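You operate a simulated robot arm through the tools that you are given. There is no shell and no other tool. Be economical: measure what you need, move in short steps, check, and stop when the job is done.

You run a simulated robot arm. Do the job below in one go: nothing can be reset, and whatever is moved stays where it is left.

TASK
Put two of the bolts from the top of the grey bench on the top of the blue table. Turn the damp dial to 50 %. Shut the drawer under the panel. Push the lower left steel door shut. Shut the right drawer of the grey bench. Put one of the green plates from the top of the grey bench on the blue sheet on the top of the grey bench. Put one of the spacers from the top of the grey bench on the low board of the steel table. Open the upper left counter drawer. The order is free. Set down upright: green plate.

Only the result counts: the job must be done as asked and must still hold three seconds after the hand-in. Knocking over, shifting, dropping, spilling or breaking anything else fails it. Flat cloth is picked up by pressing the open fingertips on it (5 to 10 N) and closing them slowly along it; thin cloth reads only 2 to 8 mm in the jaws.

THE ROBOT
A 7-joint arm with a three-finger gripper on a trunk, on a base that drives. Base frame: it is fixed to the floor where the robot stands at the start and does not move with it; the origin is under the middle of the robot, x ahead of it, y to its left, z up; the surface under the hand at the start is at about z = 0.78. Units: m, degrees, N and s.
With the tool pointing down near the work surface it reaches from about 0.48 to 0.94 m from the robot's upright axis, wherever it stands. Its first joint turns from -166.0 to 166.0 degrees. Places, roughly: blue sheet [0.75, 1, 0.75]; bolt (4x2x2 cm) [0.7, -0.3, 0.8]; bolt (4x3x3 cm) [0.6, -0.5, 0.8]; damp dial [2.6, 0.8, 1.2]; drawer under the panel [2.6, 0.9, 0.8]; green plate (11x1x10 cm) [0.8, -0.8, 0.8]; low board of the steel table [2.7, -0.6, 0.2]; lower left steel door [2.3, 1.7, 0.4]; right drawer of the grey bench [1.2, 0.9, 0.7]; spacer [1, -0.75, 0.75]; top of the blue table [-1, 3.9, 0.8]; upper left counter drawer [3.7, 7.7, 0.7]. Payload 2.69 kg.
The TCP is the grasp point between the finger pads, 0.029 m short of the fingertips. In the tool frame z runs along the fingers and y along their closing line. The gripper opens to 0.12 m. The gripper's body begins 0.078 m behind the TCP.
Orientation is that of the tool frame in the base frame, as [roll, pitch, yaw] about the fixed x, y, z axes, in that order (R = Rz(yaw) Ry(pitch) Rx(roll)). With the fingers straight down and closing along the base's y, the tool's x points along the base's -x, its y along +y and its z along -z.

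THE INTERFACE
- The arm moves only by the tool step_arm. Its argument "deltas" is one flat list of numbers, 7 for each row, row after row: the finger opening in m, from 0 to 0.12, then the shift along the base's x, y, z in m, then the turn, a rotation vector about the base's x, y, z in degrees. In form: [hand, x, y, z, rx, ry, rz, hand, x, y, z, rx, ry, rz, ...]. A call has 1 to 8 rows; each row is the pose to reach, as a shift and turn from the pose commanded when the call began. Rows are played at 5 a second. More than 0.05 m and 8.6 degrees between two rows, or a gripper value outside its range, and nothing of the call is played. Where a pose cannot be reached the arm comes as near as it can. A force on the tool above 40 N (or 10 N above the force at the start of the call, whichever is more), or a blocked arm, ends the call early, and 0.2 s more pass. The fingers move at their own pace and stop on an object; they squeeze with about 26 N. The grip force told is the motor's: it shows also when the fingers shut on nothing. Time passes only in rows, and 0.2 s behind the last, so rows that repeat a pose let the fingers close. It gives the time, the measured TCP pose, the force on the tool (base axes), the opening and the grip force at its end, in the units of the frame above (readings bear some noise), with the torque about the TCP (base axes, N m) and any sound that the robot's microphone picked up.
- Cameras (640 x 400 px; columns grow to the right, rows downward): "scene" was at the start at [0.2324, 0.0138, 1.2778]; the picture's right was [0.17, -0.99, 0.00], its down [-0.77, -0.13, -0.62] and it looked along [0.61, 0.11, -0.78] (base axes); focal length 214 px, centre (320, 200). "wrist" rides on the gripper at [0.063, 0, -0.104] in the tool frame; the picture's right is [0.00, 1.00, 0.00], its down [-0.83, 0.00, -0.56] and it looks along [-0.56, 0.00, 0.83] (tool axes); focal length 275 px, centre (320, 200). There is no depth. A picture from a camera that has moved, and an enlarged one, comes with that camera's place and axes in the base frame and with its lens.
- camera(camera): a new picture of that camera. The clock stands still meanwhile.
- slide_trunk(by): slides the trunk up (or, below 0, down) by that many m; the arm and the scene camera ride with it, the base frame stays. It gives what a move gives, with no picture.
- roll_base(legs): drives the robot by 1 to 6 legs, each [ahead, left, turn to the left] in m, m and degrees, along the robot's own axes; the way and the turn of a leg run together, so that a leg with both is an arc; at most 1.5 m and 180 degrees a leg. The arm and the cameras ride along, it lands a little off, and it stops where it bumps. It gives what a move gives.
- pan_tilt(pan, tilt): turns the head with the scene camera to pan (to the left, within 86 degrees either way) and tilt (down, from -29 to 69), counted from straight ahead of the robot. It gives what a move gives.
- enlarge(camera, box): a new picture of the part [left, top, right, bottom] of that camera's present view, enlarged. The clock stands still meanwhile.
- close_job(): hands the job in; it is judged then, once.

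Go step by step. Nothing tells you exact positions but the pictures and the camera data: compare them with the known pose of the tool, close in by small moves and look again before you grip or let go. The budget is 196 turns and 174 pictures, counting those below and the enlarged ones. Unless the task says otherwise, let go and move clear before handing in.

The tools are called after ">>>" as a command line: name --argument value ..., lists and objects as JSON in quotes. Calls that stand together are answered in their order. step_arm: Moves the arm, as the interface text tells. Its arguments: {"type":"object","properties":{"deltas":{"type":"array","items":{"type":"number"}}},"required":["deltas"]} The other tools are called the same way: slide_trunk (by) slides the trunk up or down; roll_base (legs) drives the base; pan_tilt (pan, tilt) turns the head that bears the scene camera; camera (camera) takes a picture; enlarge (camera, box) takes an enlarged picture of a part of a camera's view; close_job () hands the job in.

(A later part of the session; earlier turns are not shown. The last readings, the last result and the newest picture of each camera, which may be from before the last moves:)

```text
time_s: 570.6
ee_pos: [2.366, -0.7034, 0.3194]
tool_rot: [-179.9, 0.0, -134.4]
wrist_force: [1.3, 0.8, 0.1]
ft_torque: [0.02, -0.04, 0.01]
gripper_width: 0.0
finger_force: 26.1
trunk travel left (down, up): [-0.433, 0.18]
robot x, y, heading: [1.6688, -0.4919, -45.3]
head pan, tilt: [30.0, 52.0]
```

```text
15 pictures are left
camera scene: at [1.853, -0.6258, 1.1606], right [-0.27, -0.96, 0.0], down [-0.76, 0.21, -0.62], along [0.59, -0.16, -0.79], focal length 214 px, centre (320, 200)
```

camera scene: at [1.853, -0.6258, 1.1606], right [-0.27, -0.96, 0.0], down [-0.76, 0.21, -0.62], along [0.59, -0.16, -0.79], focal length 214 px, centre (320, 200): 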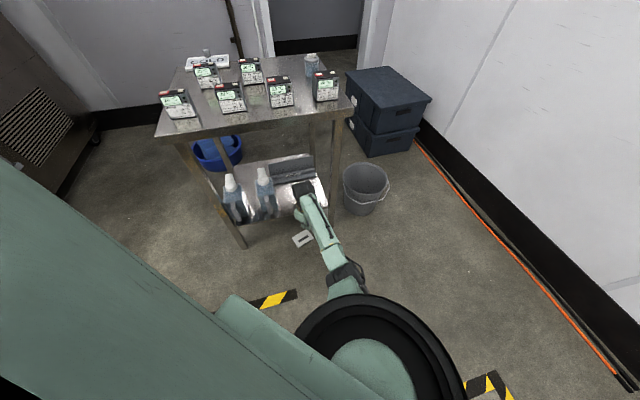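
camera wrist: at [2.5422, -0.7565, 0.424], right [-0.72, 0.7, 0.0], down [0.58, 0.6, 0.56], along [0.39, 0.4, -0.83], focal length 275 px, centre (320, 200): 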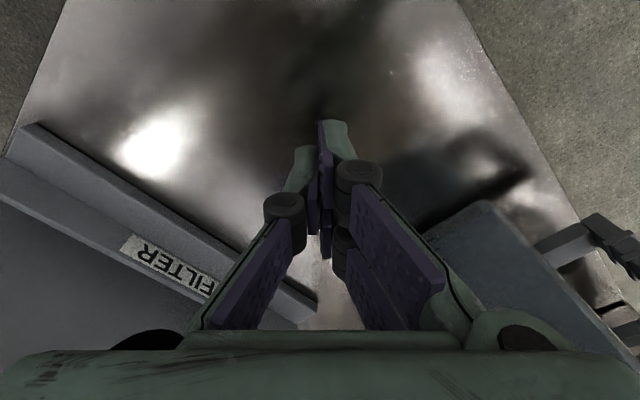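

>>> enlarge --camera "scene" --box '[260, 200, 340, 260]'

```text
6.67 times, centred on (300, 230) of scene
camera zoom: at [1.853, -0.6258, 1.1606], right [-0.27, -0.96, 0.0], down [-0.76, 0.21, -0.62], along [0.59, -0.16, -0.79], focal length 1430 px, centre (453, 0)
```

zoom: 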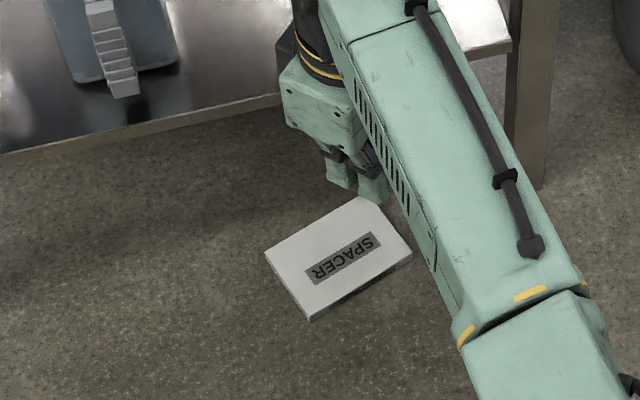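

The spacer lies flat on the floor, partly under the board's edge, 10.6 × 7.9 cm, centre about (2.459, -0.685). I'll grip its long dimension with a slight forward tilt so the wrist stays clear of the board.

>>> step_arm --deltas '[0.03, -0.01, 0, 0, 0, 0, -8, 0.06, -0.02, 0, 0, 0, 0, -16, 0.09, -0.03, 0, 0, 0, 0, -24.6]'

>>> step_arm --deltas '[0.12, 0, 0, 0, 2.9, -7.5, 0, 0.12, 0, 0, 0, 5.7, -14.9, 0, 0.12, 0, 0, 0, 5.7, -14.9, 0]'

>>> slide_trunk --by -0.2

>>> roll_base --legs '[[0.04, 0.05, 0]]'

>>> camera --camera "wrist"

```text
time_s: 571.4
ee_pos: [2.3355, -0.7046, 0.321]
tool_rot: [-179.9, 0.1, -159.2]
wrist_force: [0.1, -1.1, 0.1]
ft_torque: [-0.02, -0.04, -0.04]
gripper_width: 0.0521
finger_force: 0.0
trunk travel left (down, up): [-0.433, 0.18]
robot x, y, heading: [1.6705, -0.494, -45.5]
head pan, tilt: [30.0, 52.0]
```

```text
time_s: 572.2
ee_pos: [2.3366, -0.7034, 0.319]
tool_rot: [-179.8, 16.1, -159.1]
wrist_force: [0.2, -0.3, -0.3]
ft_torque: [0.0, -0.01, -0.01]
gripper_width: 0.1111
finger_force: 0.1
trunk travel left (down, up): [-0.433, 0.18]
robot x, y, heading: [1.6703, -0.4938, -45.7]
head pan, tilt: [30.0, 52.0]
```

```text
time_s: 574.6
ee_pos: [2.3392, -0.7058, 0.3207]
tool_rot: [-178.6, 16.7, -158.6]
wrist_force: [-0.2, -0.2, -0.2]
ft_torque: [-0.03, 0.01, 0.04]
gripper_width: 0.1197
finger_force: 0.2
trunk travel left (down, up): [-0.411, 0.203]
robot x, y, heading: [1.6691, -0.495, -45.5]
head pan, tilt: [30.0, 52.0]
stopped: the arm was blocked; the commanded pose is now the measured one
```

```text
time_s: 575.6
ee_pos: [2.4038, -0.7002, 0.3222]
tool_rot: [-178.4, 16.9, -158.7]
wrist_force: [-0.5, 0.5, 0.3]
ft_torque: [0.0, 0.04, 0.02]
gripper_width: 0.1201
finger_force: 0.0
trunk travel left (down, up): [-0.411, 0.203]
robot x, y, heading: [1.7315, -0.4871, -45.4]
head pan, tilt: [30.0, 52.0]
```

```text
13 pictures are left
camera wrist: at [2.3191, -0.7308, 0.4041], right [-0.36, 0.93, -0.03], down [0.58, 0.25, 0.77], along [0.73, 0.26, -0.63], focal length 275 px, centre (320, 200)
```

wrist: 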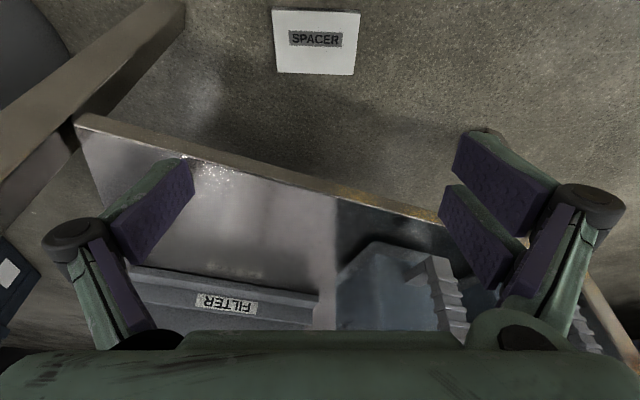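

>>> step_arm --deltas '[0.12, -0.02, 0, 0.045, 0, 0, 0, 0.12, -0.03, 0, 0.09, 0, 0, 0, 0.12, -0.03, 0, 0.135, 0, 0, 0, 0.12, -0.03, 0, 0.17, 0, 0, 0]'

>>> slide_trunk --by -0.14

>>> step_arm --deltas '[0.12, 0, 0, -0.045, 0, 0, 0, 0.12, 0, 0, -0.09, 0, 0, 0, 0.12, 0, 0, -0.135, 0, 0, 0, 0.12, 0, 0, -0.18, 0, 0, 0, 0.12, 0, 0, -0.225, 0, 0, 0]'

```text
time_s: 576.6
ee_pos: [2.3733, -0.6984, 0.4696]
tool_rot: [-179.1, 16.6, -158.9]
wrist_force: [0.2, 0.5, 0.1]
ft_torque: [-0.03, 0.0, 0.01]
gripper_width: 0.12
finger_force: 0.1
trunk travel left (down, up): [-0.411, 0.203]
robot x, y, heading: [1.7333, -0.4863, -45.3]
head pan, tilt: [30.0, 52.0]
```

```text
time_s: 578.3
ee_pos: [2.4053, -0.7181, 0.4081]
tool_rot: [-172.7, 20.7, -156.8]
wrist_force: [0.3, -0.3, 0.4]
ft_torque: [0.05, 0.0, -0.01]
gripper_width: 0.1201
finger_force: 0.0
trunk travel left (down, up): [-0.271, 0.343]
robot x, y, heading: [1.7338, -0.4863, -45.4]
head pan, tilt: [30.0, 52.0]
```

```text
time_s: 578.7
ee_pos: [2.4296, -0.7362, 0.3945]
tool_rot: [-169.4, 22.8, -155.8]
wrist_force: [0.1, 0.5, 0.4]
ft_torque: [-0.02, 0.01, 0.03]
gripper_width: 0.1201
finger_force: 0.0
trunk travel left (down, up): [-0.271, 0.343]
robot x, y, heading: [1.7341, -0.4874, -45.6]
head pan, tilt: [30.0, 52.0]
stopped in row 1: the arm was blocked; the commanded pose is now the measured one
```

>>> slide_trunk --by 0.14

>>> camera --camera "scene"

```text
time_s: 580.4
ee_pos: [2.4253, -0.7301, 0.5174]
tool_rot: [-170.8, 22.0, -156.1]
wrist_force: [0.7, 0.1, -0.4]
ft_torque: [-0.01, -0.02, 0.01]
gripper_width: 0.12
finger_force: 0.0
trunk travel left (down, up): [-0.411, 0.203]
robot x, y, heading: [1.734, -0.4892, -45.6]
head pan, tilt: [30.0, 52.0]
```

```text
12 pictures are left
camera scene: at [1.9167, -0.6183, 1.1378], right [-0.27, -0.96, 0.0], down [-0.76, 0.21, -0.62], along [0.59, -0.16, -0.79], focal length 214 px, centre (320, 200)
```

scene: 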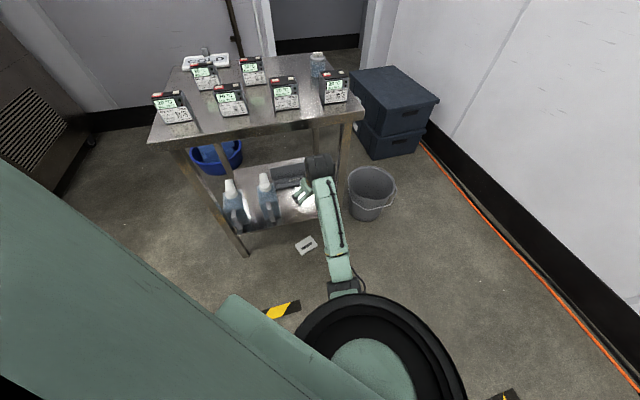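

The elbow folded down under the shoulder and fouled the base. I back the base 0.1 m so the arm reaches farther out, restore the tool's attitude, and try again.

>>> roll_base --legs '[[-0.0865, -0.05, 0]]'

>>> step_arm --deltas '[0.12, 0.03, 0.003, -0.02, 2.7, 4.5, 0.3, 0.12, 0.07, 0.006, -0.04, 5.4, 8.9, 0.5, 0.12, 0.095, 0.009, -0.08, 5.4, 8.9, 0.5, 0.12, 0.095, 0.009, -0.12, 5.4, 8.9, 0.5]'

>>> slide_trunk --by -0.12

```text
time_s: 581.5
ee_pos: [2.3276, -0.7043, 0.5186]
tool_rot: [-170.8, 22.0, -156.3]
wrist_force: [1.0, 0.1, 0.3]
ft_torque: [0.01, -0.01, 0.0]
gripper_width: 0.1201
finger_force: 0.1
trunk travel left (down, up): [-0.411, 0.203]
robot x, y, heading: [1.6405, -0.4615, -45.6]
head pan, tilt: [30.0, 52.0]
```

```text
time_s: 582.5
ee_pos: [2.423, -0.6954, 0.3973]
tool_rot: [-179.7, 15.8, -158.7]
wrist_force: [-0.3, 0.4, -0.7]
ft_torque: [0.05, 0.02, 0.0]
gripper_width: 0.1199
finger_force: 0.1
trunk travel left (down, up): [-0.411, 0.203]
robot x, y, heading: [1.6361, -0.4589, -45.6]
head pan, tilt: [30.0, 52.0]
```

```text
time_s: 584.0
ee_pos: [2.4225, -0.6961, 0.2771]
tool_rot: [-179.7, 15.7, -158.6]
wrist_force: [0.0, 0.2, -1.3]
ft_torque: [0.0, -0.01, -0.03]
gripper_width: 0.12
finger_force: 0.1
trunk travel left (down, up): [-0.291, 0.323]
robot x, y, heading: [1.6402, -0.4568, -45.4]
head pan, tilt: [30.0, 52.0]
```

>>> step_arm --deltas '[0.12, 0, 0, -0.045, 0, 0, 0, 0.12, 0, 0, -0.09, 0, 0, 0, 0.12, 0, 0, -0.135, 0, 0, 0, 0.12, 0, 0, -0.165, 0, 0, 0]'

>>> camera --camera "wrist"

```text
time_s: 585.0
ee_pos: [2.4241, -0.6953, 0.1127]
tool_rot: [-179.7, 15.8, -158.6]
wrist_force: [-0.2, 0.7, 0.0]
ft_torque: [-0.01, 0.04, 0.0]
gripper_width: 0.1198
finger_force: 0.1
trunk travel left (down, up): [-0.291, 0.323]
robot x, y, heading: [1.639, -0.4575, -45.6]
head pan, tilt: [30.0, 52.0]
```

```text
11 pictures are left
camera wrist: at [2.3415, -0.7283, 0.1947], right [-0.37, 0.93, -0.01], down [0.6, 0.24, 0.76], along [0.71, 0.28, -0.65], focal length 275 px, centre (320, 200)
```

wrist: 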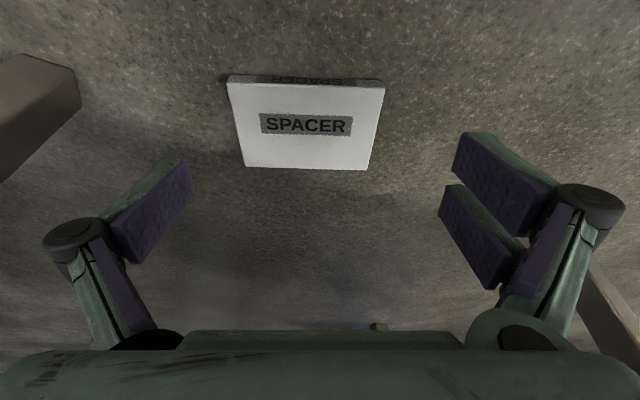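

>>> step_arm --deltas '[0.12, 0.0275, -0.0016, -0.02, 0, 0, 0, 0.12, 0.0275, -0.0016, -0.06, 0, 0, 0, 0.12, 0.0275, -0.0016, -0.073, 0, 0, 0]'

>>> camera --camera "wrist"

```text
time_s: 585.8
ee_pos: [2.439, -0.6843, 0.0688]
tool_rot: [-179.7, 16.0, -158.6]
wrist_force: [-0.6, -1.9, 0.8]
ft_torque: [-0.01, 0.01, 0.0]
gripper_width: 0.1195
finger_force: 0.1
out of reach, approached as far as the arm can: row 2, 3
trunk travel left (down, up): [-0.291, 0.323]
robot x, y, heading: [1.6362, -0.4578, -45.6]
head pan, tilt: [30.0, 52.0]
```

```text
10 pictures are left
camera wrist: at [2.3566, -0.7167, 0.1518], right [-0.37, 0.93, -0.01], down [0.6, 0.24, 0.76], along [0.71, 0.28, -0.65], focal length 275 px, centre (320, 200)
```

wrist: 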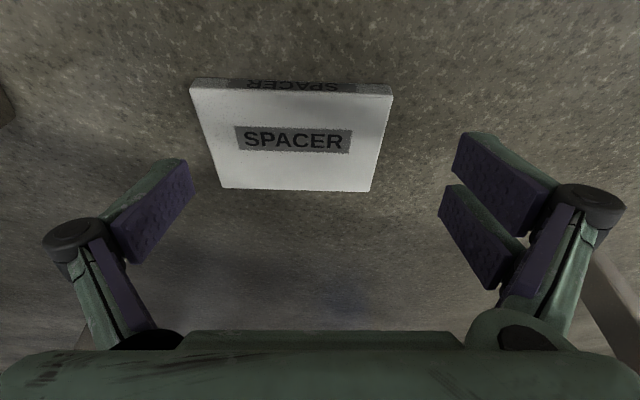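

>>> roll_base --legs '[[0.018, 0, 0]]'

>>> slide_trunk --by -0.03

>>> camera --camera "wrist"

```text
time_s: 586.6
ee_pos: [2.4511, -0.6971, 0.0672]
tool_rot: [-179.6, 15.8, -158.7]
wrist_force: [0.6, -0.2, 0.0]
ft_torque: [0.0, 0.0, -0.03]
gripper_width: 0.1199
finger_force: 0.1
trunk travel left (down, up): [-0.291, 0.323]
robot x, y, heading: [1.6487, -0.4705, -45.6]
head pan, tilt: [30.0, 52.0]
```

```text
time_s: 587.4
ee_pos: [2.4512, -0.6965, 0.0388]
tool_rot: [-179.6, 15.8, -158.7]
wrist_force: [0.0, 0.7, -0.4]
ft_torque: [0.0, 0.0, 0.02]
gripper_width: 0.1199
finger_force: 0.0
trunk travel left (down, up): [-0.261, 0.353]
robot x, y, heading: [1.6452, -0.4744, -45.8]
head pan, tilt: [30.0, 52.0]
```

```text
9 pictures are left
camera wrist: at [2.369, -0.7301, 0.1217], right [-0.37, 0.93, -0.01], down [0.6, 0.24, 0.76], along [0.71, 0.28, -0.65], focal length 275 px, centre (320, 200)
```

wrist: 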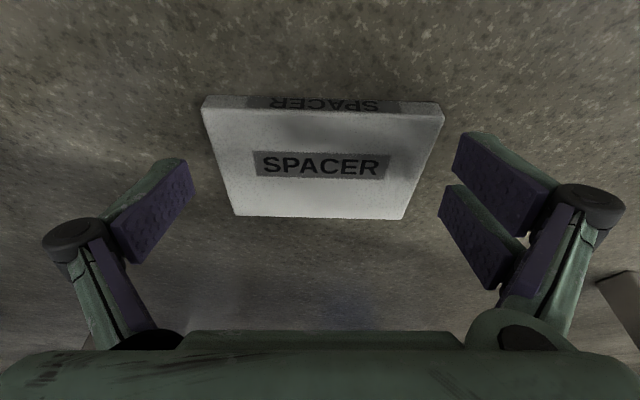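

The fingers straddle the spacer. I close.

>>> step_arm --deltas '[0.11, 0, 0, -0.001, 0, 0, 0, 0.1, 0, 0, -0.001, 0, 0, 0, 0.09, 0, 0, -0.001, 0, 0, 0, 0.08, 0, 0, -0.001, 0, 0, 0, 0.08, 0, 0, -0.001, 0, 0, 0]'

>>> slide_trunk --by 0.05

>>> camera --camera "wrist"

```text
time_s: 588.6
ee_pos: [2.4524, -0.6961, 0.0398]
tool_rot: [-179.6, 16.2, -158.7]
wrist_force: [-3.9, 6.8, 17.0]
ft_torque: [0.8, 0.58, -0.01]
gripper_width: 0.0904
finger_force: 7.6
trunk travel left (down, up): [-0.261, 0.353]
robot x, y, heading: [1.6496, -0.4728, -45.9]
head pan, tilt: [30.0, 52.0]
```

```text
time_s: 589.5
ee_pos: [2.4501, -0.6968, 0.0873]
tool_rot: [-179.7, 15.7, -158.7]
wrist_force: [-0.5, 0.5, 0.0]
ft_torque: [0.03, -0.02, 0.0]
gripper_width: 0.0801
finger_force: 0.0
trunk travel left (down, up): [-0.311, 0.303]
robot x, y, heading: [1.6486, -0.4749, -45.8]
head pan, tilt: [30.0, 52.0]
```

```text
8 pictures are left
camera wrist: at [2.3684, -0.7298, 0.1706], right [-0.37, 0.93, -0.01], down [0.6, 0.24, 0.76], along [0.71, 0.28, -0.65], focal length 275 px, centre (320, 200)
```

wrist: 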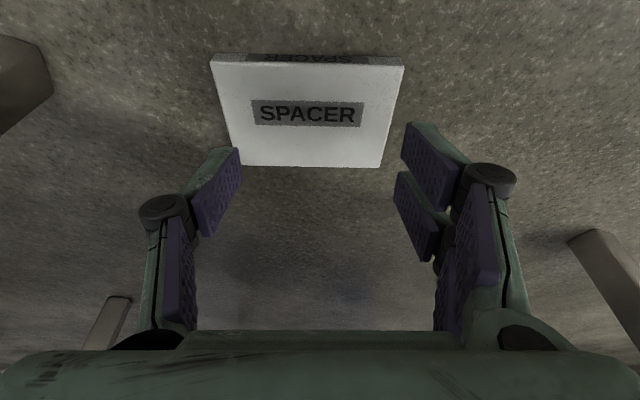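

The fingertips rode over the top. I reduce the tilt to 10°, go down to the floor and close again.

>>> step_arm --deltas '[0.1, 0, 0, 0, -1, 2.8, 0, 0.12, 0, 0, 0, -2.15, 5.6, 0, 0.12, 0, 0, 0, -2.15, 5.6, 0]'

>>> slide_trunk --by -0.052

```text
time_s: 590.3
ee_pos: [2.4417, -0.6899, 0.0995]
tool_rot: [-179.7, 9.8, -158.7]
wrist_force: [-0.6, 0.2, 0.5]
ft_torque: [-0.05, -0.03, -0.01]
gripper_width: 0.1202
finger_force: 0.1
out of reach, approached as far as the arm can: row 1, 2, 3
trunk travel left (down, up): [-0.311, 0.303]
robot x, y, heading: [1.6492, -0.4736, -45.8]
head pan, tilt: [30.0, 52.0]
```

```text
time_s: 591.2
ee_pos: [2.4415, -0.6898, 0.0462]
tool_rot: [-179.7, 9.8, -158.8]
wrist_force: [0.6, 0.5, 0.3]
ft_torque: [0.02, 0.0, 0.0]
gripper_width: 0.12
finger_force: 0.0
trunk travel left (down, up): [-0.259, 0.355]
robot x, y, heading: [1.6505, -0.4709, -45.8]
head pan, tilt: [30.0, 52.0]
```

>>> roll_base --legs '[[0.011, 0.001, 0]]'

>>> slide_trunk --by -0.014

>>> step_arm --deltas '[0.11, 0, 0, 0, 0, 0, 0, 0.1, 0, 0, 0, 0, 0, 0, 0.09, 0, 0, 0, 0, 0, 0, 0.08, 0, 0, 0, 0, 0, 0, 0.08, 0, 0, 0, 0, 0, 0]'

```text
time_s: 592.0
ee_pos: [2.4504, -0.6986, 0.0471]
tool_rot: [-179.7, 9.8, -158.7]
wrist_force: [0.1, 0.0, -0.4]
ft_torque: [-0.02, 0.01, 0.03]
gripper_width: 0.12
finger_force: 0.1
trunk travel left (down, up): [-0.259, 0.355]
robot x, y, heading: [1.6575, -0.4789, -45.7]
head pan, tilt: [30.0, 52.0]
```

```text
time_s: 592.6
ee_pos: [2.4503, -0.6989, 0.0328]
tool_rot: [-179.7, 9.8, -158.7]
wrist_force: [-0.2, 0.8, 0.2]
ft_torque: [-0.01, -0.02, -0.04]
gripper_width: 0.12
finger_force: 0.1
trunk travel left (down, up): [-0.245, 0.369]
robot x, y, heading: [1.6601, -0.4805, -45.5]
head pan, tilt: [30.0, 52.0]
```

```text
time_s: 593.8
ee_pos: [2.4542, -0.6965, 0.0373]
tool_rot: [-179.7, 10.1, -158.6]
wrist_force: [-10.6, 12.9, 31.6]
ft_torque: [-0.38, 0.24, -0.2]
gripper_width: 0.085
finger_force: 26.0
trunk travel left (down, up): [-0.245, 0.369]
robot x, y, heading: [1.6605, -0.4791, -45.5]
head pan, tilt: [30.0, 52.0]
```

The fingers press on top of the spacer rather than around it. I use that friction to drag it out from under the board first.

>>> step_arm --deltas '[0.085, 0, 0, 0.001, 0, 0, 0]'

>>> roll_base --legs '[[-0.06, -0.06, 0]]'

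>>> camera --camera "wrist"

```text
time_s: 594.2
ee_pos: [2.451, -0.6987, 0.035]
tool_rot: [-179.8, 10.0, -158.7]
wrist_force: [-4.6, 3.6, 16.6]
ft_torque: [-0.94, -0.42, -0.22]
gripper_width: 0.0887
finger_force: 16.6
trunk travel left (down, up): [-0.245, 0.369]
robot x, y, heading: [1.6585, -0.482, -45.6]
head pan, tilt: [30.0, 52.0]
```

```text
time_s: 595.3
ee_pos: [2.3656, -0.6965, 0.034]
tool_rot: [-179.6, 9.7, -158.7]
wrist_force: [-2.9, -3.9, 8.1]
ft_torque: [-0.43, -0.02, -0.17]
gripper_width: 0.0919
finger_force: 3.3
trunk travel left (down, up): [-0.245, 0.369]
robot x, y, heading: [1.5701, -0.479, -45.4]
head pan, tilt: [30.0, 52.0]
```

```text
7 pictures are left
camera wrist: at [2.2928, -0.7263, 0.1259], right [-0.37, 0.93, -0.01], down [0.67, 0.27, 0.69], along [0.64, 0.25, -0.73], focal length 275 px, centre (320, 200)
```

wrist: 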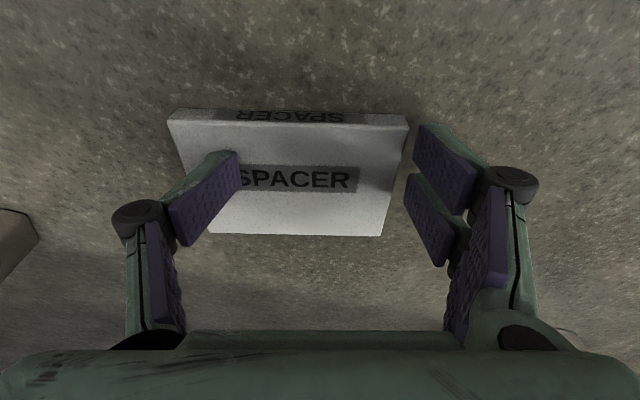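

The drag worked: the spacer is clear of the board. The hand was just off-centre by 1.6 cm; I lift, recentre and grip again.

>>> slide_trunk --by 0.035

>>> step_arm --deltas '[0.1, 0, 0, 0, 0, 0, 0, 0.12, 0, 0, 0, 0, 0, 0, 0.12, 0, 0, 0, 0, 0, 0]'

>>> roll_base --legs '[[0.019, 0.005, 0]]'

>>> slide_trunk --by -0.02

>>> camera --camera "wrist"

```text
time_s: 596.1
ee_pos: [2.3655, -0.6969, 0.0684]
tool_rot: [-179.7, 9.7, -158.6]
wrist_force: [-1.3, -1.0, -0.8]
ft_torque: [-0.01, 0.01, -0.02]
gripper_width: 0.085
finger_force: 0.0
trunk travel left (down, up): [-0.28, 0.334]
robot x, y, heading: [1.5743, -0.4804, -45.5]
head pan, tilt: [30.0, 52.0]
```

```text
time_s: 596.9
ee_pos: [2.3656, -0.6961, 0.068]
tool_rot: [-179.9, 9.8, -158.7]
wrist_force: [-0.4, 0.7, 0.1]
ft_torque: [0.01, -0.02, 0.01]
gripper_width: 0.12
finger_force: 0.1
trunk travel left (down, up): [-0.28, 0.334]
robot x, y, heading: [1.5774, -0.4787, -45.6]
head pan, tilt: [30.0, 52.0]
```

```text
time_s: 597.7
ee_pos: [2.3846, -0.7063, 0.068]
tool_rot: [-179.9, 9.7, -158.6]
wrist_force: [0.0, 0.0, -0.5]
ft_torque: [-0.01, 0.0, 0.01]
gripper_width: 0.1198
finger_force: 0.0
trunk travel left (down, up): [-0.28, 0.334]
robot x, y, heading: [1.5911, -0.488, -45.6]
head pan, tilt: [30.0, 52.0]
```

```text
time_s: 598.4
ee_pos: [2.3824, -0.7061, 0.0486]
tool_rot: [-179.8, 9.7, -158.6]
wrist_force: [0.8, 0.5, -0.1]
ft_torque: [0.01, 0.02, 0.0]
gripper_width: 0.12
finger_force: 0.0
trunk travel left (down, up): [-0.26, 0.354]
robot x, y, heading: [1.5896, -0.4896, -45.7]
head pan, tilt: [30.0, 52.0]
```

```text
6 pictures are left
camera wrist: at [2.3096, -0.7361, 0.1405], right [-0.37, 0.93, 0.0], down [0.67, 0.27, 0.69], along [0.64, 0.25, -0.73], focal length 275 px, centre (320, 200)
```

wrist: 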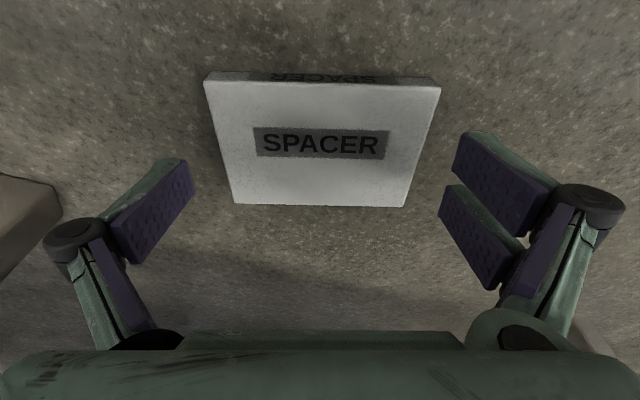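

>>> slide_trunk --by -0.018

>>> step_arm --deltas '[0.12, 0, 0, -0.002, 0, 0, 0]'

>>> step_arm --deltas '[0.115, 0, 0, 0, 0, 0, 0, 0.11, 0, 0, 0, 0, 0, 0, 0.105, 0, 0, 0, 0, 0, 0, 0.1, 0, 0, 0, 0, 0, 0]'

```text
time_s: 599.0
ee_pos: [2.3844, -0.7068, 0.0303]
tool_rot: [-179.8, 9.7, -158.6]
wrist_force: [0.9, -1.0, -1.0]
ft_torque: [-0.05, 0.02, 0.04]
gripper_width: 0.1201
finger_force: 0.0
trunk travel left (down, up): [-0.242, 0.372]
robot x, y, heading: [1.5918, -0.4905, -45.5]
head pan, tilt: [30.0, 52.0]
```

```text
time_s: 599.4
ee_pos: [2.3817, -0.7064, 0.0283]
tool_rot: [-179.8, 9.8, -158.6]
wrist_force: [-0.3, 0.8, 1.4]
ft_torque: [0.02, -0.01, -0.01]
gripper_width: 0.1198
finger_force: 0.1
trunk travel left (down, up): [-0.242, 0.372]
robot x, y, heading: [1.5914, -0.4866, -45.6]
head pan, tilt: [30.0, 52.0]
```

```text
time_s: 600.4
ee_pos: [2.3832, -0.7058, 0.0292]
tool_rot: [-179.8, 9.7, -158.5]
wrist_force: [-2.6, 1.3, 3.3]
ft_torque: [0.16, 0.22, -0.03]
gripper_width: 0.1092
finger_force: 25.9
trunk travel left (down, up): [-0.242, 0.372]
robot x, y, heading: [1.5902, -0.4887, -45.6]
head pan, tilt: [30.0, 52.0]
```

Gripped at 10.9 cm. I lift.

>>> step_arm --deltas '[0.09, 0, 0, 0.005, 0, 0, 0, 0.09, 0, 0, 0.015, 0, 0, 0]'

>>> slide_trunk --by 0.3

>>> camera --camera "wrist"

```text
time_s: 601.0
ee_pos: [2.387, -0.7069, 0.0399]
tool_rot: [-179.8, 9.7, -158.6]
wrist_force: [0.0, -0.4, -0.8]
ft_torque: [0.0, -0.02, 0.02]
gripper_width: 0.1094
finger_force: 25.6
out of reach, approached as far as the arm can: row 2
trunk travel left (down, up): [-0.242, 0.372]
robot x, y, heading: [1.5879, -0.493, -45.7]
head pan, tilt: [30.0, 52.0]
```

```text
time_s: 604.0
ee_pos: [2.3857, -0.7062, 0.3395]
tool_rot: [-179.9, 9.6, -158.6]
wrist_force: [0.5, 0.0, -1.0]
ft_torque: [-0.03, 0.02, -0.03]
gripper_width: 0.1092
finger_force: 26.0
trunk travel left (down, up): [-0.542, 0.072]
robot x, y, heading: [1.5884, -0.4887, -45.8]
head pan, tilt: [30.0, 52.0]
```

```text
5 pictures are left
camera wrist: at [2.314, -0.7367, 0.4322], right [-0.37, 0.93, 0.0], down [0.68, 0.27, 0.69], along [0.64, 0.25, -0.73], focal length 275 px, centre (320, 200)
```

wrist: 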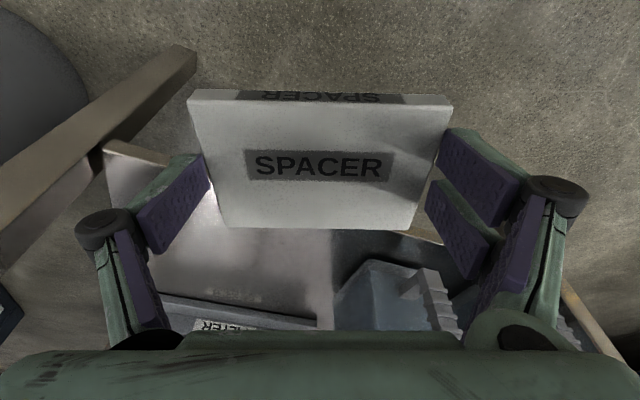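

The spacer is held flat. I drive it in over the low board, well above it.

>>> roll_base --legs '[[0.146, 0.13, 0]]'

>>> slide_trunk --by -0.04

>>> step_arm --deltas '[0.09, 0, 0, -0.01, 0, 0, 0, 0.09, 0, 0, -0.02, 0, 0, 0]'

```text
time_s: 605.7
ee_pos: [2.5832, -0.7209, 0.3401]
tool_rot: [-179.8, 9.5, -158.6]
wrist_force: [0.5, -0.3, -1.8]
ft_torque: [-0.01, -0.05, 0.03]
gripper_width: 0.1088
finger_force: 25.8
trunk travel left (down, up): [-0.542, 0.072]
robot x, y, heading: [1.7878, -0.5068, -45.5]
head pan, tilt: [30.0, 52.0]
```

```text
time_s: 606.5
ee_pos: [2.5838, -0.7209, 0.3003]
tool_rot: [-179.7, 9.6, -158.6]
wrist_force: [0.5, 0.5, -1.1]
ft_torque: [0.02, 0.02, 0.03]
gripper_width: 0.1089
finger_force: 25.9
trunk travel left (down, up): [-0.502, 0.112]
robot x, y, heading: [1.7854, -0.5032, -45.4]
head pan, tilt: [30.0, 52.0]
```

```text
time_s: 607.1
ee_pos: [2.5778, -0.7177, 0.288]
tool_rot: [-179.9, 9.5, -158.6]
wrist_force: [1.1, 0.2, -1.7]
ft_torque: [0.02, -0.01, -0.02]
gripper_width: 0.1092
finger_force: 26.0
out of reach, approached as far as the arm can: row 1, 2
trunk travel left (down, up): [-0.502, 0.112]
robot x, y, heading: [1.7875, -0.5091, -45.5]
head pan, tilt: [30.0, 52.0]
```

>>> slide_trunk --by -0.015

>>> slide_trunk --by -0.01

>>> slide_trunk --by -0.007

>>> slide_trunk --by -0.006

```text
time_s: 607.7
ee_pos: [2.5809, -0.7189, 0.2761]
tool_rot: [-179.6, 9.9, -158.5]
wrist_force: [-3.6, -0.6, 21.1]
ft_torque: [-0.49, 0.25, -0.27]
gripper_width: 0.1098
finger_force: 26.2
trunk travel left (down, up): [-0.487, 0.127]
robot x, y, heading: [1.7853, -0.5079, -45.7]
head pan, tilt: [30.0, 52.0]
```

```text
time_s: 608.3
ee_pos: [2.58, -0.7187, 0.2669]
tool_rot: [-179.7, 9.8, -158.6]
wrist_force: [-3.4, 3.5, 31.3]
ft_torque: [1.64, 1.42, -0.08]
gripper_width: 0.1118
finger_force: 26.8
trunk travel left (down, up): [-0.477, 0.137]
robot x, y, heading: [1.7894, -0.505, -45.6]
head pan, tilt: [30.0, 52.0]
```

```text
time_s: 608.7
ee_pos: [2.5802, -0.7165, 0.2668]
tool_rot: [180.0, 9.8, -158.5]
wrist_force: [-15.5, -1.6, 30.0]
ft_torque: [1.54, 1.57, 0.81]
gripper_width: 0.1136
finger_force: 26.5
trunk travel left (down, up): [-0.473, 0.14]
robot x, y, heading: [1.7877, -0.503, -45.5]
head pan, tilt: [30.0, 52.0]
stopped: the force on the tool passed its limit at 45 N (the readings are from after the stop); the commanded pose is now the measured one
```

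```text
time_s: 609.1
ee_pos: [2.5801, -0.7159, 0.265]
tool_rot: [179.8, 9.8, -158.5]
wrist_force: [-16.5, -1.8, 30.1]
ft_torque: [1.5, 1.5, 0.82]
gripper_width: 0.1141
finger_force: 25.7
trunk travel left (down, up): [-0.471, 0.142]
robot x, y, heading: [1.7907, -0.5069, -45.5]
head pan, tilt: [30.0, 52.0]
stopped: the force on the tool passed its limit at 47 N (the readings are from after the stop); the commanded pose is now the measured one
```

Contact with the board is made. I open and lift the hand straight up a little, then back out.

>>> step_arm --deltas '[0.12, 0, 0, 0, 0, 0, 0, 0.12, 0, 0, 0, 0, 0, 0]'

>>> slide_trunk --by 0.05

>>> camera --camera "wrist"

```text
time_s: 609.7
ee_pos: [2.5808, -0.7155, 0.2612]
tool_rot: [179.9, 9.8, -158.6]
wrist_force: [1.6, -1.7, 7.8]
ft_torque: [-0.01, 0.13, 0.05]
gripper_width: 0.1209
finger_force: 5.3
trunk travel left (down, up): [-0.471, 0.142]
robot x, y, heading: [1.7877, -0.5037, -45.7]
head pan, tilt: [30.0, 52.0]
```

```text
time_s: 610.6
ee_pos: [2.5808, -0.7161, 0.3111]
tool_rot: [179.9, 9.5, -158.7]
wrist_force: [0.1, 0.8, 1.0]
ft_torque: [0.0, 0.0, 0.01]
gripper_width: 0.12
finger_force: 0.0
trunk travel left (down, up): [-0.521, 0.092]
robot x, y, heading: [1.7867, -0.5038, -45.4]
head pan, tilt: [30.0, 52.0]
```

```text
4 pictures are left
camera wrist: at [2.5071, -0.746, 0.4032], right [-0.37, 0.93, 0.0], down [0.68, 0.27, 0.69], along [0.64, 0.25, -0.73], focal length 275 px, centre (320, 200)
```

wrist: 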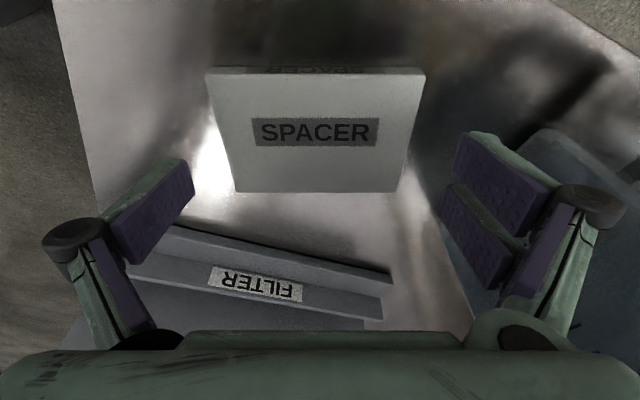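

The spacer lies on the low board. I back out and fold the arm up for the long drive to the counter.

>>> roll_base --legs '[[-0.16, -0.15, 0]]'

>>> slide_trunk --by 0.092

>>> step_arm --deltas '[0.1, -0.02, 0.01, 0.04, -1.1, 3, 0, 0.06, -0.04, 0.02, 0.08, -2.3, 6, 0, 0.02, -0.06, 0.03, 0.12, -3.4, 9, 0, 0, -0.08, 0.04, 0.16, -3.4, 9, 0, 0, -0.1, 0.05, 0.2, -3.4, 9, 0, 0, -0.12, 0.06, 0.24, -3.4, 9, 0, 0, -0.13, 0.065, 0.28, -3.4, 9, 0, 0, -0.14, 0.07, 0.32, -3.4, 9, 0]'

>>> step_arm --deltas '[0, -0.01, 0, 0.045, 0, 0, 0, 0, -0.02, 0, 0.09, 0, 0, 0, 0, -0.03, 0, 0.135, 0, 0, 0, 0, -0.03, 0, 0.18, 0, 0, 0, 0, -0.03, 0, 0.225, 0, 0, 0, 0, -0.03, 0, 0.27, 0, 0, 0]'

>>> roll_base --legs '[[0, 0, 90], [0, 0, 45]]'

```text
time_s: 612.4
ee_pos: [2.3601, -0.7047, 0.3119]
tool_rot: [-180.0, 9.7, -158.7]
wrist_force: [-0.1, 0.2, -0.6]
ft_torque: [0.0, -0.01, -0.02]
gripper_width: 0.1198
finger_force: 0.1
trunk travel left (down, up): [-0.521, 0.092]
robot x, y, heading: [1.5654, -0.4922, -45.4]
head pan, tilt: [30.0, 52.0]
```

```text
time_s: 613.6
ee_pos: [2.3597, -0.7054, 0.4024]
tool_rot: [179.9, 9.7, -158.7]
wrist_force: [-0.9, 0.0, 0.2]
ft_torque: [-0.03, 0.03, 0.02]
gripper_width: 0.1201
finger_force: 0.0
trunk travel left (down, up): [-0.613, 0.0]
robot x, y, heading: [1.5719, -0.4931, -45.9]
head pan, tilt: [30.0, 52.0]
```

```text
time_s: 615.4
ee_pos: [2.4181, -0.637, 0.6289]
tool_rot: [178.9, -1.7, -159.0]
wrist_force: [4.6, 0.6, -16.2]
ft_torque: [0.35, 1.27, 0.24]
gripper_width: 0.0001
finger_force: 6.0
out of reach, approached as far as the arm can: row 1, 2, 3, 4, 5, 6, 7, 8
trunk travel left (down, up): [-0.613, 0.0]
robot x, y, heading: [1.5675, -0.4917, -45.3]
head pan, tilt: [30.0, 52.0]
stopped in row 8: the force on the tool passed its limit at 140 N (the readings are from after the stop); the commanded pose is now the measured one
```

```text
time_s: 615.8
ee_pos: [2.4124, -0.6358, 0.6378]
tool_rot: [178.4, -2.8, -159.1]
wrist_force: [0.8, 0.8, 2.3]
ft_torque: [-0.02, -0.03, 0.04]
gripper_width: 0.0
finger_force: 25.2
out of reach, approached as far as the arm can: row 1
trunk travel left (down, up): [-0.613, 0.0]
robot x, y, heading: [1.5695, -0.4939, -45.9]
head pan, tilt: [30.0, 52.0]
stopped in row 1: the force on the tool passed its limit at 59 N (the readings are from after the stop); the commanded pose is now the measured one
```

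```text
time_s: 616.8
ee_pos: [2.4121, -0.6048, 0.6327]
tool_rot: [178.2, -3.8, -157.3]
wrist_force: [-19.3, 2.1, 11.4]
ft_torque: [-0.54, -3.12, -0.44]
gripper_width: 0.0
finger_force: 26.2
trunk travel left (down, up): [-0.613, 0.0]
robot x, y, heading: [1.5649, -0.4912, -43.1]
head pan, tilt: [30.0, 52.0]
stopped in leg 1: the force on the tool passed its limit at 92 N (the readings are from after the stop); the commanded pose is now the measured one
```

The stuck arm swung up under the table's edge. I back away straight at once.

>>> roll_base --legs '[[-0.1, -0.1, 0]]'

>>> camera --camera "scene"

```text
time_s: 618.1
ee_pos: [2.3134, -0.6109, 0.6293]
tool_rot: [178.2, -4.1, -157.4]
wrist_force: [0.3, -0.4, -0.6]
ft_torque: [-0.01, 0.03, 0.0]
gripper_width: 0.0
finger_force: 26.1
trunk travel left (down, up): [-0.613, 0.0]
robot x, y, heading: [1.4658, -0.4972, -43.1]
head pan, tilt: [30.0, 52.0]
stopped in leg 1: the robot was blocked; the commanded pose is now the measured one
```

```text
3 pictures are left
camera scene: at [1.6568, -0.6205, 1.3402], right [-0.23, -0.97, 0.0], down [-0.77, 0.18, -0.61], along [0.6, -0.14, -0.79], focal length 214 px, centre (320, 200)
```

scene: 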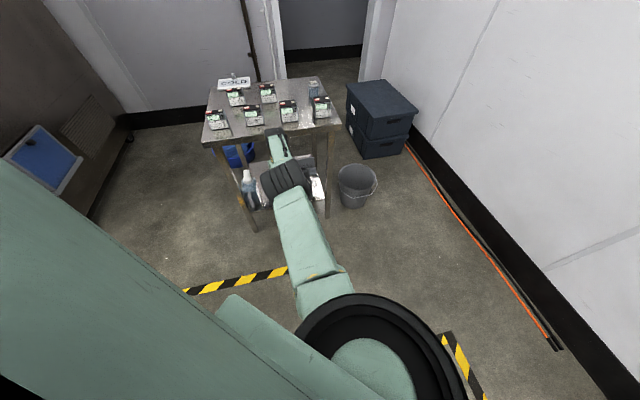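

The table and its items look undisturbed. I free the arm: stretch slightly outward, then pull in to the right.

>>> step_arm --deltas '[0, 0.02, 0, 0.01, 0, 0, 0, 0, 0.045, 0, 0.03, 0, 0, 0, 0, 0.06, 0, 0.04, 0, 0, 0]'

>>> step_arm --deltas '[0, -0.02, -0.03, 0, 0, 0, 0, 0, -0.05, -0.06, 0, 0, 0, 0, 0, -0.09, -0.08, 0, 0, 0, 0, 0, -0.13, -0.1, 0, 0, 0, 0]'

```text
time_s: 618.9
ee_pos: [2.3239, -0.6131, 0.6736]
tool_rot: [178.3, -3.9, -157.3]
wrist_force: [0.1, 0.6, 0.6]
ft_torque: [-0.04, 0.05, 0.0]
gripper_width: 0.0
finger_force: 26.1
out of reach, approached as far as the arm can: row 1, 2, 3
trunk travel left (down, up): [-0.613, 0.0]
robot x, y, heading: [1.4659, -0.4983, -43.2]
head pan, tilt: [30.0, 52.0]
```

```text
time_s: 619.9
ee_pos: [2.3171, -0.7078, 0.653]
tool_rot: [178.3, -4.1, -157.4]
wrist_force: [0.1, 0.5, 0.7]
ft_torque: [-0.04, 0.01, 0.04]
gripper_width: 0.0
finger_force: 26.1
out of reach, approached as far as the arm can: row 1, 2, 3, 4
trunk travel left (down, up): [-0.613, 0.0]
robot x, y, heading: [1.4645, -0.4988, -43.0]
head pan, tilt: [30.0, 52.0]
```

>>> step_arm --deltas '[0, 0.03, 0, -0.01, 0, 0, 0, 0, 0.06, 0, -0.02, 0, 0, 0, 0, 0.09, 0, -0.03, 0, 0, 0]'

>>> step_arm --deltas '[0, -0.02, 0.03, 0, 0, 0, 0, 0, -0.05, 0.06, 0, 0, 0, 0, 0, -0.09, 0.08, 0, 0, 0, 0, 0, -0.13, 0.1, 0, 0, 0, 0]'

>>> step_arm --deltas '[0, -0.02, -0.03, 0, 0, 0, 0, 0, -0.05, -0.06, 0, 0, 0, 0, 0, -0.09, -0.08, 0, 0, 0, 0, 0, -0.13, -0.1, 0, 0, 0, 0]'

```text
time_s: 620.7
ee_pos: [2.32, -0.7067, 0.6514]
tool_rot: [178.3, -4.0, -157.3]
wrist_force: [-1.0, -0.7, -0.2]
ft_torque: [0.01, 0.0, 0.02]
gripper_width: 0.0002
finger_force: 25.7
out of reach, approached as far as the arm can: row 1, 2, 3
trunk travel left (down, up): [-0.613, 0.0]
robot x, y, heading: [1.4683, -0.5003, -43.2]
head pan, tilt: [30.0, 52.0]
```

```text
time_s: 621.7
ee_pos: [2.3131, -0.6192, 0.6311]
tool_rot: [178.1, -4.1, -157.3]
wrist_force: [-0.1, 0.2, -0.5]
ft_torque: [0.01, -0.01, -0.03]
gripper_width: 0.0
finger_force: 26.2
out of reach, approached as far as the arm can: row 1, 2, 3, 4
trunk travel left (down, up): [-0.613, 0.0]
robot x, y, heading: [1.4678, -0.4983, -43.0]
head pan, tilt: [30.0, 52.0]
```

```text
time_s: 622.7
ee_pos: [2.3047, -0.712, 0.6042]
tool_rot: [178.2, -4.0, -157.3]
wrist_force: [-0.7, 0.1, 0.0]
ft_torque: [0.0, 0.0, 0.0]
gripper_width: 0.0
finger_force: 25.8
out of reach, approached as far as the arm can: row 1, 2, 3, 4
trunk travel left (down, up): [-0.613, 0.0]
robot x, y, heading: [1.4658, -0.4972, -43.0]
head pan, tilt: [30.0, 52.0]
```

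>>> roll_base --legs '[[0.03, 0.03, 0], [0, 0, 80]]'

>>> step_arm --deltas '[0, 0.02, 0.03, 0.02, 8, -2, 0, 0, 0.03, 0.06, 0.04, 16, -4, 0, 0, 0.03, 0.09, 0.06, 24, -6, 0, 0, 0.03, 0.12, 0.08, 32, -8, 0, 0, 0.03, 0.15, 0.1, 40, -10, 0, 0, 0.03, 0.18, 0.12, 48, -12, 0, 0, 0.03, 0.2, 0.14, 56, -14, 0, 0, 0.03, 0.22, 0.16, 64, -16, 0]'

```text
time_s: 627.2
ee_pos: [1.8574, 0.2961, 0.6041]
tool_rot: [178.2, -4.1, -76.7]
wrist_force: [0.0, -1.4, -0.3]
ft_torque: [0.0, 0.0, -0.02]
gripper_width: 0.0
finger_force: 25.8
trunk travel left (down, up): [-0.613, 0.0]
robot x, y, heading: [1.5081, -0.4962, 37.5]
head pan, tilt: [30.0, 52.0]
```

```text
time_s: 629.0
ee_pos: [1.8889, 0.5296, 0.7609]
tool_rot: [-139.7, 51.4, -57.0]
wrist_force: [-0.6, 0.5, 0.1]
ft_torque: [-0.02, -0.01, -0.03]
gripper_width: 0.0
finger_force: 25.8
out of reach, approached as far as the arm can: row 2, 3, 4, 5, 6, 7, 8
trunk travel left (down, up): [-0.613, 0.0]
robot x, y, heading: [1.5101, -0.4974, 37.2]
head pan, tilt: [30.0, 52.0]
```

>>> step_arm --deltas '[0, 0.01, 0.04, 0, 0, 0, 0, 0, 0.02, 0.08, 0, 0, 0, 0, 0, 0.03, 0.12, 0, 0, 0, 0]'

>>> step_arm --deltas '[0, 0.03, -0.02, 0, 0, 0, 0, 0, 0.05, -0.06, 0, 0, 0, 0, 0, 0.07, -0.1, 0, 0, 0, 0, 0, 0.08, -0.145, 0, 0, 0, 0]'

>>> step_arm --deltas '[0, -0.03, -0.02, 0, 0, 0, 0, 0, -0.06, -0.05, 0, 0, 0, 0, 0, -0.08, -0.09, 0, 0, 0, 0, 0, -0.1, -0.13, 0, 0, 0, 0]'

```text
time_s: 629.8
ee_pos: [1.8907, 0.5313, 0.7674]
tool_rot: [-139.6, 51.3, -57.1]
wrist_force: [0.2, -0.5, -0.6]
ft_torque: [0.01, -0.01, 0.04]
gripper_width: 0.0
finger_force: 25.8
out of reach, approached as far as the arm can: row 1, 2, 3
trunk travel left (down, up): [-0.613, 0.0]
robot x, y, heading: [1.5076, -0.4997, 37.4]
head pan, tilt: [30.0, 52.0]
```

```text
time_s: 630.8
ee_pos: [1.9734, 0.3857, 0.767]
tool_rot: [-139.9, 51.3, -57.1]
wrist_force: [-0.3, 0.3, -0.7]
ft_torque: [-0.06, 0.03, -0.02]
gripper_width: 0.0
finger_force: 25.9
trunk travel left (down, up): [-0.613, 0.0]
robot x, y, heading: [1.5089, -0.4944, 37.5]
head pan, tilt: [30.0, 52.0]
```

```text
time_s: 631.8
ee_pos: [1.8721, 0.2546, 0.7665]
tool_rot: [-139.7, 51.3, -57.0]
wrist_force: [0.3, 0.6, -0.8]
ft_torque: [0.03, -0.01, 0.0]
gripper_width: 0.0
finger_force: 26.6
trunk travel left (down, up): [-0.613, 0.0]
robot x, y, heading: [1.5048, -0.4936, 37.1]
head pan, tilt: [30.0, 52.0]
```

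The arm is free again. I turn up the aisle, tuck the hand in and start driving north.

>>> roll_base --legs '[[0.1, 0, 53], [0, -0.25, 0]]'

>>> step_arm --deltas '[0, 0.04, -0.02, 0.02, 0, 0, 0, 0, 0.07, -0.04, 0.05, 0, 0, 0, 0, 0.1, -0.06, 0.08, 0, 0, 0, 0, 0.13, -0.08, 0.11, 0, 0, 0, 0, 0.16, -0.1, 0.14, 0, 0, 0, 0, 0.19, -0.12, 0.17, 0, 0, 0, 0, 0.22, -0.13, 0.2, 0, 0, 0, 0, 0.25, -0.14, 0.22, 0, 0, 0]'

>>> roll_base --legs '[[1.4, 0, 0], [1.4, 0, 0]]'

```text
time_s: 634.5
ee_pos: [1.2136, 0.3483, 0.7657]
tool_rot: [-139.9, 51.0, -7.9]
wrist_force: [0.5, -0.6, 0.0]
ft_torque: [0.03, -0.02, -0.01]
gripper_width: 0.0
finger_force: 26.3
trunk travel left (down, up): [-0.613, 0.0]
robot x, y, heading: [1.5505, -0.4153, 87.5]
head pan, tilt: [30.0, 52.0]
stopped in leg 1: the force on the tool passed its limit at 56 N (the readings are from after the stop); the commanded pose is now the measured one
```

```text
time_s: 636.2
ee_pos: [1.4703, 0.2424, 0.9948]
tool_rot: [-140.2, 50.9, -7.9]
wrist_force: [0.1, 0.2, -0.2]
ft_torque: [-0.02, 0.0, 0.02]
gripper_width: 0.0
finger_force: 25.3
out of reach, approached as far as the arm can: row 6, 7, 8
trunk travel left (down, up): [-0.613, 0.0]
robot x, y, heading: [1.5543, -0.4137, 87.9]
head pan, tilt: [30.0, 52.0]
```

```text
time_s: 646.6
ee_pos: [1.5809, 2.2742, 0.9951]
tool_rot: [-140.4, 50.9, -8.6]
wrist_force: [-0.4, 0.1, 0.2]
ft_torque: [0.0, 0.0, 0.01]
gripper_width: 0.0
finger_force: 26.3
trunk travel left (down, up): [-0.613, 0.0]
robot x, y, heading: [1.6593, 1.6186, 87.2]
head pan, tilt: [30.0, 52.0]
stopped in leg 2: the robot was blocked; the commanded pose is now the measured one
```

>>> roll_base --legs '[[-0.08, 0, 0], [0, -0.5, 2.5], [0.7, 0, 0]]'

>>> pan_tilt --pan 0 --tilt 25

```text
time_s: 655.0
ee_pos: [2.0529, 2.8764, 0.9925]
tool_rot: [-140.5, 50.9, -6.6]
wrist_force: [0.8, 0.3, 0.0]
ft_torque: [0.02, 0.02, 0.0]
gripper_width: 0.0
finger_force: 26.4
trunk travel left (down, up): [-0.613, 0.0]
robot x, y, heading: [2.1556, 2.217, 89.2]
head pan, tilt: [30.0, 52.0]
```

```text
time_s: 656.0
ee_pos: [2.0539, 2.8753, 0.9933]
tool_rot: [-140.4, 50.9, -6.6]
wrist_force: [0.2, 0.0, -0.3]
ft_torque: [0.01, -0.02, -0.02]
gripper_width: 0.0
finger_force: 26.7
trunk travel left (down, up): [-0.613, 0.0]
robot x, y, heading: [2.1555, 2.2181, 89.3]
head pan, tilt: [0.0, 25.0]
```

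We got past the cables. I spend one picture on the way ahead.

>>> camera --camera "scene"

```text
2 pictures are left
camera scene: at [2.1586, 2.4683, 1.3806], right [1.0, -0.01, 0.0], down [0.0, -0.42, -0.91], along [0.01, 0.91, -0.42], focal length 214 px, centre (320, 200)
```

scene: 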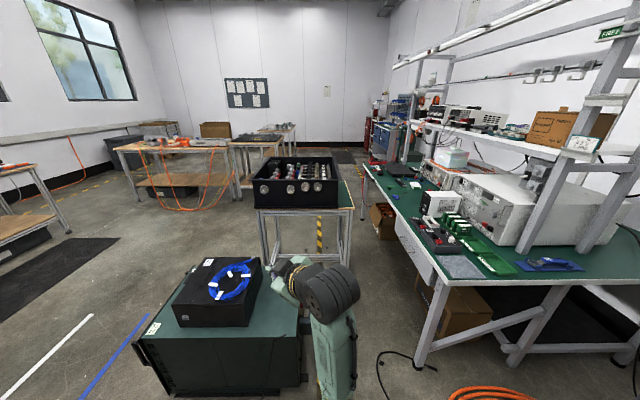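

The direct way is blocked by the stand and the desk, but the base is small (about 0.3 m radius). I go west between the yellow case and the generator, then north.

>>> roll_base --legs '[[0, 0, 90.7], [0, -0.48, 0], [1.3, 0, 0], [0, 0, -90], [1.5, 0, 0], [0.45, 0, 0]]'

```text
time_s: 669.0
ee_pos: [0.3705, 2.6121, 0.9934]
tool_rot: [-140.3, 50.9, 83.6]
wrist_force: [0.4, -0.7, 0.8]
ft_torque: [0.0, -0.01, -0.02]
gripper_width: 0.0002
finger_force: 25.9
trunk travel left (down, up): [-0.613, 0.0]
robot x, y, heading: [1.0254, 2.7111, 179.6]
head pan, tilt: [0.0, 25.0]
stopped in leg 3: the robot was blocked; the commanded pose is now the measured one
```

>>> roll_base --legs '[[0, 0, -90], [0.03, 0.04, 0], [1.5, 0, 0], [0.4, 0, 0]]'

```text
time_s: 683.1
ee_pos: [0.892, 5.3102, 0.9933]
tool_rot: [-140.6, 50.9, -6.3]
wrist_force: [-0.4, -1.2, 0.1]
ft_torque: [-0.01, 0.0, -0.01]
gripper_width: 0.0
finger_force: 26.2
trunk travel left (down, up): [-0.613, 0.0]
robot x, y, heading: [0.9951, 4.6556, 89.6]
head pan, tilt: [0.0, 25.0]
```

We're through. I go on east of the tables and north towards the counter.

>>> roll_base --legs '[[0, 0, -90], [0.9, 0, 0], [0, 0, 90], [1.4, -0.3, 0], [0.9, 0, 0]]'

>>> pan_tilt --pan -60 --tilt 25

```text
time_s: 706.7
ee_pos: [1.924, 7.636, 0.9934]
tool_rot: [-140.4, 50.9, -2.3]
wrist_force: [-0.9, 0.5, 0.5]
ft_torque: [0.01, 0.01, 0.01]
gripper_width: 0.0002
finger_force: 26.0
trunk travel left (down, up): [-0.613, 0.0]
robot x, y, heading: [2.0696, 6.9876, 93.7]
head pan, tilt: [0.0, 25.0]
```

```text
time_s: 708.0
ee_pos: [1.9224, 7.6354, 0.994]
tool_rot: [-140.3, 50.9, -2.2]
wrist_force: [0.4, 0.3, -0.5]
ft_torque: [0.01, -0.04, -0.03]
gripper_width: 0.0002
finger_force: 26.3
trunk travel left (down, up): [-0.613, 0.0]
robot x, y, heading: [2.072, 6.9905, 93.4]
head pan, tilt: [-60.0, 25.0]
```

>>> camera --camera "scene"

```text
1 pictures are left
camera scene: at [2.1416, 7.1971, 1.3807], right [0.56, -0.83, 0.0], down [-0.35, -0.23, -0.91], along [0.75, 0.5, -0.42], focal length 214 px, centre (320, 200)
```

scene: 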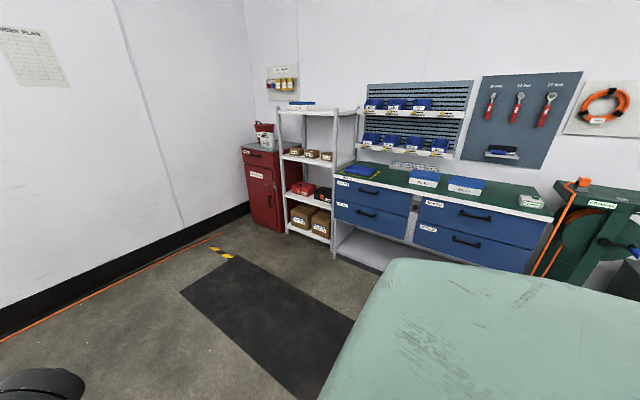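

The counter is against the wall facing -x; the upper-left drawer's handle is at about (3.57, 7.72, 0.765). I turn to face it and level the tool horizontally with jaws closing vertically.

>>> roll_base --legs '[[0, 0, -93.4], [0.4, 0.62, 0]]'

>>> step_arm --deltas '[0.02, 0, 0, 0, -5.5, -4.9, -1.9, 0.04, 0, 0, 0, -11, -9.8, -3.8, 0.06, 0, 0, 0, -16.5, -14.8, -5.8, 0.06, 0, 0, 0, -22, -19.7, -7.7, 0.06, 0, 0, 0, -27.6, -24.6, -9.6, 0.06, 0, 0, 0, -33.1, -29.5, -11.5, 0.06, 0, 0, 0, -38.6, -34.5, -13.5, 0.06, 0, 0, 0, -44.1, -39.4, -15.4]'

```text
time_s: 717.3
ee_pos: [3.1012, 7.7378, 0.9929]
tool_rot: [-140.4, 50.9, -93.9]
wrist_force: [0.7, -0.6, 0.0]
ft_torque: [0.01, -0.02, 0.0]
gripper_width: 0.0001
finger_force: 25.9
trunk travel left (down, up): [-0.613, 0.0]
robot x, y, heading: [2.4502, 7.6084, 1.8]
head pan, tilt: [-60.0, 25.0]
```

```text
time_s: 719.1
ee_pos: [3.1431, 7.7689, 0.9879]
tool_rot: [-96.1, 4.7, -87.7]
wrist_force: [0.5, -0.1, 0.2]
ft_torque: [-0.02, 0.0, 0.01]
gripper_width: 0.0603
finger_force: 0.1
out of reach, approached as far as the arm can: row 1, 2, 3, 4, 5, 6, 7, 8
trunk travel left (down, up): [-0.613, 0.0]
robot x, y, heading: [2.4498, 7.609, 1.9]
head pan, tilt: [-60.0, 25.0]
```

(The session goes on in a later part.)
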